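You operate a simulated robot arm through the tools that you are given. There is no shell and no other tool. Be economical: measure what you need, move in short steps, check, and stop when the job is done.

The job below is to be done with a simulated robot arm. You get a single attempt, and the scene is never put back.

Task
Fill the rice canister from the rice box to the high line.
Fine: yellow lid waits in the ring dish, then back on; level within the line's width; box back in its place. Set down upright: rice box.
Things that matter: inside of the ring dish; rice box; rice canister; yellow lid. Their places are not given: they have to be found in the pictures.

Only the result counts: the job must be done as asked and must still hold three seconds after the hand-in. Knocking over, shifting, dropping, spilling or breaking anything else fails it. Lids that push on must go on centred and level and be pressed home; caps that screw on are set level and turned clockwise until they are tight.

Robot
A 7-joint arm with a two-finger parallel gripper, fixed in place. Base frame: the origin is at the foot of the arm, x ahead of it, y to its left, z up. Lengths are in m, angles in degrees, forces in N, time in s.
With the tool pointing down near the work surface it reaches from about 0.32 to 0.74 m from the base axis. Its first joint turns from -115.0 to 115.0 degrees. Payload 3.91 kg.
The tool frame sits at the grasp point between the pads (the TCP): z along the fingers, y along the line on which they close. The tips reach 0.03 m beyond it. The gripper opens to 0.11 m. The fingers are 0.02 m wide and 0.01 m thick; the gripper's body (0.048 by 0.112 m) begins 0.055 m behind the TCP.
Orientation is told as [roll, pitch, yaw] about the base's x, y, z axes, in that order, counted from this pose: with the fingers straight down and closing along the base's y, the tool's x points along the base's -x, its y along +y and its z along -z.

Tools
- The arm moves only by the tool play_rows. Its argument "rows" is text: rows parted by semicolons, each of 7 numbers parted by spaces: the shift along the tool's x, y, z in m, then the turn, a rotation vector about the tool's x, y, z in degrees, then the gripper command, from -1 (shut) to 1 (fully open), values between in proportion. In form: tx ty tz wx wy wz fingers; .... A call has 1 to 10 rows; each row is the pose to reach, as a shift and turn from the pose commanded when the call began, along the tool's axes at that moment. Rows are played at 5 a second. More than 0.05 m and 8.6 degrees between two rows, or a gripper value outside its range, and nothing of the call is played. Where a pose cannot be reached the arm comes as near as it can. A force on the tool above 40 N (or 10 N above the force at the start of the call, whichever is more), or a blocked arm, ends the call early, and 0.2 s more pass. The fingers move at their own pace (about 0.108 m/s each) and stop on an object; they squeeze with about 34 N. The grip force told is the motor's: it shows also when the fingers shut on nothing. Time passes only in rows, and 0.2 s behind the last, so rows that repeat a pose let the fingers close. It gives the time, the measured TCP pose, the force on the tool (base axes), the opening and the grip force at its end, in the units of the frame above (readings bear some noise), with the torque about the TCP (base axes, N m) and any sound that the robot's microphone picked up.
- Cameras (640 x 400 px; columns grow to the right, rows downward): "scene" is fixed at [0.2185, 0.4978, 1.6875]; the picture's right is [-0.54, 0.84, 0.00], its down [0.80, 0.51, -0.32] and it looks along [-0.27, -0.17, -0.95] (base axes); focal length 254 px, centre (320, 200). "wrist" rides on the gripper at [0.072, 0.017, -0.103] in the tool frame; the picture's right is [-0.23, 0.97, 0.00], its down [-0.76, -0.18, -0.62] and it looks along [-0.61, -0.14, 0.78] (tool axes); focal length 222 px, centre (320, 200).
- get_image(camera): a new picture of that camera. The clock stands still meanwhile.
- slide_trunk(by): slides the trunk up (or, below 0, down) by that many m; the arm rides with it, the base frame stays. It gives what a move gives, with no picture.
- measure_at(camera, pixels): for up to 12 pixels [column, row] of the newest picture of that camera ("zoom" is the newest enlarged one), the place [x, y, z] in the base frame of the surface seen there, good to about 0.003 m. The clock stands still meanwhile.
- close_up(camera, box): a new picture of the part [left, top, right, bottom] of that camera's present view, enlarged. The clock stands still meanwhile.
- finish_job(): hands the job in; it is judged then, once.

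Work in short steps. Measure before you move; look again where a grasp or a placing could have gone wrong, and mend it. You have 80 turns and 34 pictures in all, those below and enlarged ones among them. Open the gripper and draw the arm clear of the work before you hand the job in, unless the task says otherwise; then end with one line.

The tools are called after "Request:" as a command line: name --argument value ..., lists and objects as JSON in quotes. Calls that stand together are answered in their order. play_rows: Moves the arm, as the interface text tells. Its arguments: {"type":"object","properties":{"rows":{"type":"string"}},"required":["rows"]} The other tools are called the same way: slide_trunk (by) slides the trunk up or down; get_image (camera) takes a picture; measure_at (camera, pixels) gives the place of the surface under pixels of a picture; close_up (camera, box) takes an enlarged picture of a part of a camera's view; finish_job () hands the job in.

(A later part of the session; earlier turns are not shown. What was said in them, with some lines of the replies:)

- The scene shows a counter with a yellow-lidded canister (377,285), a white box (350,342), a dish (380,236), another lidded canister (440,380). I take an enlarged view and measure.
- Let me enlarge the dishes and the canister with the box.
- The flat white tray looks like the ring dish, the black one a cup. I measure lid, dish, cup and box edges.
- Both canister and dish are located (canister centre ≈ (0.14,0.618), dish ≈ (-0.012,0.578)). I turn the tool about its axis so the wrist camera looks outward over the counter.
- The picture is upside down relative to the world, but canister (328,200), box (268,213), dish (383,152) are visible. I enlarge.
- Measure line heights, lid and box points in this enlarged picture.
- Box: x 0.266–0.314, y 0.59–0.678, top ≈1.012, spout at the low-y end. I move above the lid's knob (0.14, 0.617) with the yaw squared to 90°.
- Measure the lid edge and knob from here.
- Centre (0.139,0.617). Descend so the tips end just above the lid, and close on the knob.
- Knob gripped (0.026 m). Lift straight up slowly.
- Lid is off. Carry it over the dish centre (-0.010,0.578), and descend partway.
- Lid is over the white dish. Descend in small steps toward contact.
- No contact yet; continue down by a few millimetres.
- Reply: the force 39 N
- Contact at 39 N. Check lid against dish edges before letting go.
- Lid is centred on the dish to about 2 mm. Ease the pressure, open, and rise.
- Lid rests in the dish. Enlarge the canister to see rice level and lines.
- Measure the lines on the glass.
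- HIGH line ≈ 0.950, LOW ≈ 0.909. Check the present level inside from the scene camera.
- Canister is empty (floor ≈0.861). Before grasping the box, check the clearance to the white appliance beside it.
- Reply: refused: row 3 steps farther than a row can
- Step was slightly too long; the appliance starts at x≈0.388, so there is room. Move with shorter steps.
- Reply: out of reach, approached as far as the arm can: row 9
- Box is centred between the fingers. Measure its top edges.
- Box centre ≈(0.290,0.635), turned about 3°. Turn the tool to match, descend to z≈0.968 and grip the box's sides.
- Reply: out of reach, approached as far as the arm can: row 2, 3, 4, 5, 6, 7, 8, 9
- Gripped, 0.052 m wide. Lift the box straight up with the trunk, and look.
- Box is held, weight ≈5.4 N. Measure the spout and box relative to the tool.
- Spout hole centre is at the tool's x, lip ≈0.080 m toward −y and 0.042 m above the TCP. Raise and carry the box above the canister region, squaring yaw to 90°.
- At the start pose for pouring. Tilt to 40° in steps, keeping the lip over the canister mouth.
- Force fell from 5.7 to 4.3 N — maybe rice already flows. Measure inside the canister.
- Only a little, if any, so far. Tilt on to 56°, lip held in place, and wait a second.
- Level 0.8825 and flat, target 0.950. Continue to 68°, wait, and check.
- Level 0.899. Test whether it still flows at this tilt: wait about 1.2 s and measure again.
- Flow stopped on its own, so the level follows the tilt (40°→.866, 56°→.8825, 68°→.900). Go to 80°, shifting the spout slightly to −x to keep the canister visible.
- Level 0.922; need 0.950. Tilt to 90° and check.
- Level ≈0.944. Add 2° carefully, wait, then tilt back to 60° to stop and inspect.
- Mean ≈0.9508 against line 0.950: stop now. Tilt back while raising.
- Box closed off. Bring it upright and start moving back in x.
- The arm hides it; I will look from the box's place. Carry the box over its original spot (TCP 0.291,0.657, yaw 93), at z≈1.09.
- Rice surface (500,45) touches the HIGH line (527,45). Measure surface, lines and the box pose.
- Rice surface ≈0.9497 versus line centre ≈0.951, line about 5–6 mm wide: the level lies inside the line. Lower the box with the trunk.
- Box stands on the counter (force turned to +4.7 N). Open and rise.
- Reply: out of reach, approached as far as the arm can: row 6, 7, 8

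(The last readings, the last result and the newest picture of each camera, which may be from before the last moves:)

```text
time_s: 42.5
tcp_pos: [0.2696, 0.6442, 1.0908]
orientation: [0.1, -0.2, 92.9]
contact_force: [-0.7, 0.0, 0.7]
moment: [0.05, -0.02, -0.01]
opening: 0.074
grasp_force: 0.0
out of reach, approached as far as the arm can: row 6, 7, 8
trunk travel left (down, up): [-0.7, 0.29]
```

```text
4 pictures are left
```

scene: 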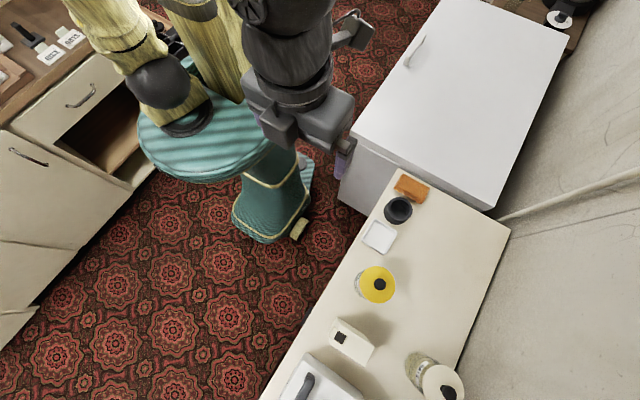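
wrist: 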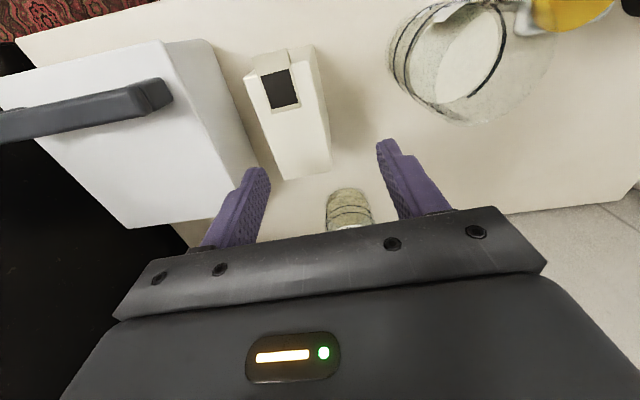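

Box is standing. Measure its top corners, plus canister rim, to compare with the original place.

Request:
measure_at --camera "wrist" --pixels '[[284, 178], [330, 168], [248, 78], [282, 88], [270, 107], [300, 100], [283, 140], [320, 130], [465, 60], [450, 50], [485, 40], [270, 55]]'

```text
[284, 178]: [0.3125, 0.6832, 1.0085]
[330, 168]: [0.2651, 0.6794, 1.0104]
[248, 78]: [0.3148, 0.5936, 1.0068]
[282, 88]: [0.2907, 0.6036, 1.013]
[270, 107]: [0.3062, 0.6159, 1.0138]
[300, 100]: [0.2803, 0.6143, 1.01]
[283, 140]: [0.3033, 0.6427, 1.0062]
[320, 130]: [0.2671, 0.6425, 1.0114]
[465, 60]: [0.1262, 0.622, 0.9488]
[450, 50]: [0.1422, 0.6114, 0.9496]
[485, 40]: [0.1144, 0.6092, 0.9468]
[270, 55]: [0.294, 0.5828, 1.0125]
```

Box is back within ~2 mm. Now go back above the lid in the dish, yaw 90.

Request:
play_rows --rows "0.0074 0.0404 -0.01 0 0 0.5 0.35;0.0148 0.0809 -0.02 0 0 1 0.35;0.0222 0.1213 -0.02 0 0 1.5 0.35;0.0296 0.1618 -0.02 0 0 2 0.35;0.037 0.2022 -0.02 0 0 2.5 0.35;0.0444 0.2426 -0.02 0 0 2.9 0.35;0.0518 0.2831 -0.02 0 0 2.9 0.35;0.0518 0.2831 0.02 0 0 2.9 0.35;0.0518 0.2831 0.02 0 0 2.9 0.35"

```text
time_s: 44.5
tcp_pos: [-0.0105, 0.5793, 1.0706]
orientation: [0.1, -0.2, 90.1]
contact_force: [0.3, 0.0, -0.8]
moment: [0.01, -0.03, 0.03]
opening: 0.074
grasp_force: 0.1
trunk travel left (down, up): [-0.7, 0.29]
```

Descend onto the knob to the same grip height and close.

Request:
play_rows --rows "0.0015 0 0.045 0 0 0 0.3;0.0015 0 0.09 0 0 0 0.3;0.0015 0 0.125 0 0 0 0.3;0.0015 0 0.1445 0 0 0 0.3;0.0015 0 0.1445 0 0 0 -0.2;0.0015 0 0.1445 0 0 0 -1;0.0015 0 0.1445 0 0 0 -1;0.0015 0 0.1445 0 0 0 -1"

```text
time_s: 46.4
tcp_pos: [-0.0094, 0.5784, 0.9248]
orientation: [0.0, -0.1, 90.0]
contact_force: [-0.1, 0.1, -0.1]
moment: [-0.02, -0.02, 0.05]
opening: 0.0267
grasp_force: 33.6
trunk travel left (down, up): [-0.7, 0.29]
```

Knob gripped again. Lift, then carry it over the canister (+0.149, +0.0385).

Request:
play_rows --rows "0 0 -0.01 0 0 0 -1;0 0 -0.045 0 0 0 -1;0 0 -0.09 0 0 0 -1;0 0 -0.135 0 0 0 -1;0 0 -0.18 0 0 0 -1;-0.0095 -0.037 -0.18 0 0 0 -1;-0.019 -0.0745 -0.18 0 0 0 -1;-0.0285 -0.1115 -0.18 0 0 0 -1;-0.0385 -0.149 -0.18 0 0 0 -1;-0.0385 -0.149 -0.18 0 0 0 -1"

Request:
get_image --camera "wrist"

```text
time_s: 48.5
tcp_pos: [0.1392, 0.6167, 1.105]
orientation: [0.0, -0.1, 90.0]
contact_force: [0.3, 0.0, -1.0]
moment: [0.02, 0.02, -0.01]
opening: 0.0265
grasp_force: 34.5
trunk travel left (down, up): [-0.7, 0.29]
```

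```text
3 pictures are left
```

wrist: 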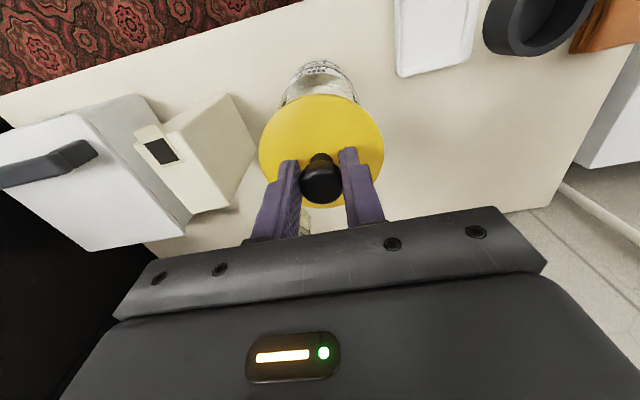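

Position matches the lift-off pose. Lower to just above seating.

Request:
play_rows --rows "0 0 0.015 0 0 0 -1;0 0 0.03 0 0 0 -1;0 0 0.036 0 0 0 -1;0 0 0.042 0 0 0 -1;0 0 0.046 0 0 0 -1;0 0 0.049 0 0 0 -1;0 0 0.049 0 0 0 -1"

```text
time_s: 50.1
tcp_pos: [0.1397, 0.618, 1.056]
orientation: [0.0, -0.3, 90.0]
contact_force: [-0.6, 1.4, 5.8]
moment: [-0.12, -0.05, 0.03]
opening: 0.0264
grasp_force: 34.0
trunk travel left (down, up): [-0.7, 0.29]
```

Light contact at 1.056, the seating height. Press home.

Request:
play_rows --rows "0 0 0.001 0 0 0 -1;0 0 0.002 0 0 0 -1;0 0 0.003 0 0 0 -1;0 0 0.004 0 0 0 -1;0 0 0.005 0 0 0 -1"

```text
time_s: 51.4
tcp_pos: [0.139, 0.6172, 1.0554]
orientation: [0.0, -0.8, 90.0]
contact_force: [1.3, 6.7, 36.7]
moment: [0.26, 0.21, -0.02]
opening: 0.0263
grasp_force: 34.0
trunk travel left (down, up): [-0.7, 0.29]
```

Stiff at 36.7 N. Press a little more once, then ease and check the lid's level.

Request:
play_rows --rows "0 0 0.001 0 0 0 -1;0 0 0.002 0 0 0 -1;0 0 0.003 0 0 0 -1"

Request:
play_rows --rows "0 0 -0.003 0 0 0 -1;0 0 -0.006 0 0 0 -1;0 0 -0.006 0 0 0 -0.3;0 0 -0.006 0 0 0 0.1;0 0 -0.006 0 0 0 0.1;0 0 -0.04 0 0 0 0.1;0 0 -0.08 0 0 0 0.3;0 0 -0.08 0 0 0 0.3"

Request:
close_up --camera "wrist" --box '[240, 20, 410, 180]'

Request:
measure_at --camera "wrist" --pixels '[[285, 110], [355, 110], [320, 72], [322, 140], [295, 90], [345, 90], [290, 130], [350, 130], [320, 118]]'

```text
time_s: 52.1
tcp_pos: [0.1389, 0.6169, 1.054]
orientation: [-0.1, -0.9, 90.0]
contact_force: [-0.9, -7.3, 13.4]
moment: [-0.7, 0.26, -0.02]
opening: 0.0262
grasp_force: 34.3
trunk travel left (down, up): [-0.7, 0.29]
stopped in row 3: the force on the tool passed its limit at 48 N (the readings are from after the stop); the commanded pose is now the measured one
```

```text
time_s: 53.9
tcp_pos: [0.1407, 0.618, 1.132]
orientation: [0.0, -0.6, 90.0]
contact_force: [0.6, -0.3, 0.6]
moment: [0.02, 0.01, -0.01]
opening: 0.0715
grasp_force: 0.1
trunk travel left (down, up): [-0.7, 0.29]
```

```text
2.50 times, centred on (325, 100) of wrist
```

zoom: 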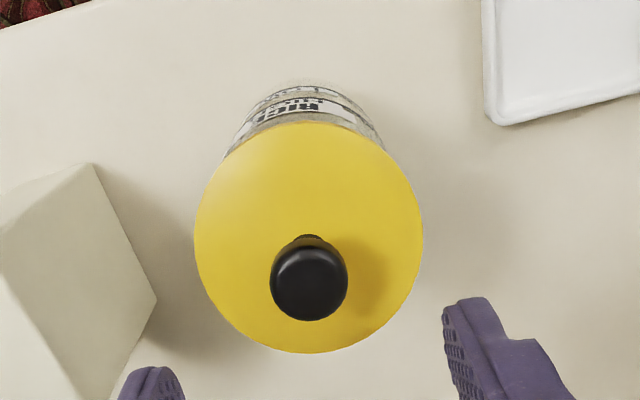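

```text
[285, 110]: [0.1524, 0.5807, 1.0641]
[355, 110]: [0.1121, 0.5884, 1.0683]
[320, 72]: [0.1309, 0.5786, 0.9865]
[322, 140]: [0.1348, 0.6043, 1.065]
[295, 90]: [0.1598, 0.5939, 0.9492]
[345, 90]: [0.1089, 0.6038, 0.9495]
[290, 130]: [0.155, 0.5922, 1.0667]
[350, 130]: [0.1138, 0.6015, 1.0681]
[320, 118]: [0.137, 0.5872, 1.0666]
```

Those used the older picture; measure on the enlarged one.

Request:
measure_at --camera "zoom" --pixels '[[205, 235], [412, 235], [305, 130], [310, 345], [235, 170], [385, 170], [230, 300], [390, 300], [308, 283]]'

```text
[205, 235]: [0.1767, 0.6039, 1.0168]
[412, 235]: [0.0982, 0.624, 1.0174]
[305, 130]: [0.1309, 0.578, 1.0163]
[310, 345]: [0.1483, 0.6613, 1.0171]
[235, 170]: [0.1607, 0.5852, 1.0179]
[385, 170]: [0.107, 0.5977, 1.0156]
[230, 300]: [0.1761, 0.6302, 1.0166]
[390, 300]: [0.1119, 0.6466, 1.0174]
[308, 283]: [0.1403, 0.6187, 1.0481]
```

Lid is level at 1.017, same as at the start. Draw the arm clear and take a last look.

Request:
play_rows --rows "0.03 0 -0.03 0 0 0 0.3;0.06 0 -0.06 0 0 0 0.3;0.09 0 -0.09 0 0 0 0.3;0.12 0 -0.12 0 0 0 0.3;0.155 0 -0.14 0 0 0 0.3;0.19 0.03 -0.14 0 0 0 0.5;0.22 0.06 -0.14 0 0 0 0.5"

Request:
close_up --camera "scene" --box '[300, 170, 500, 400]'

```text
time_s: 55.5
tcp_pos: [0.078, 0.3953, 1.2702]
orientation: [-0.1, -0.8, 90.0]
contact_force: [0.9, 0.2, 0.1]
moment: [0.01, -0.03, -0.01]
opening: 0.0826
grasp_force: 0.1
trunk travel left (down, up): [-0.7, 0.29]
```

```text
1.74 times, centred on (400, 285) of scene
```

zoom: 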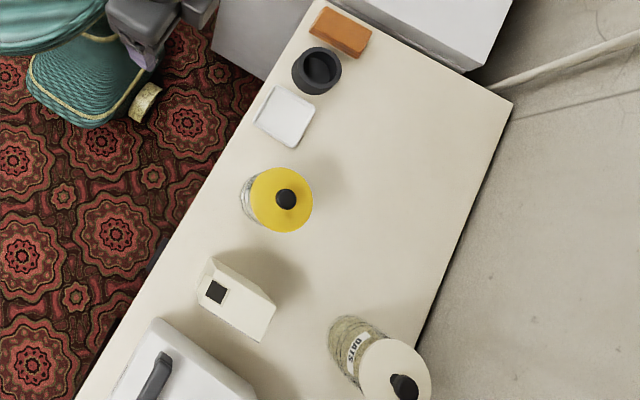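

Everything stands in place, no spill is visible, lid is on, and the arm is clear. Hand in.

Request:
finish_job

```text
The job is handed in.
```

The job is handed in: the rice canister is filled to about 0.9495 m, with the high line's centre near 0.951 m and the line about 5–6 mm wide. The yellow lid waited in the white square dish, which I took to be the ring dish, and is back on, level and pressed home. The rice box stands upright about 2–4 mm from its original place, and no spill shows in the last picture.
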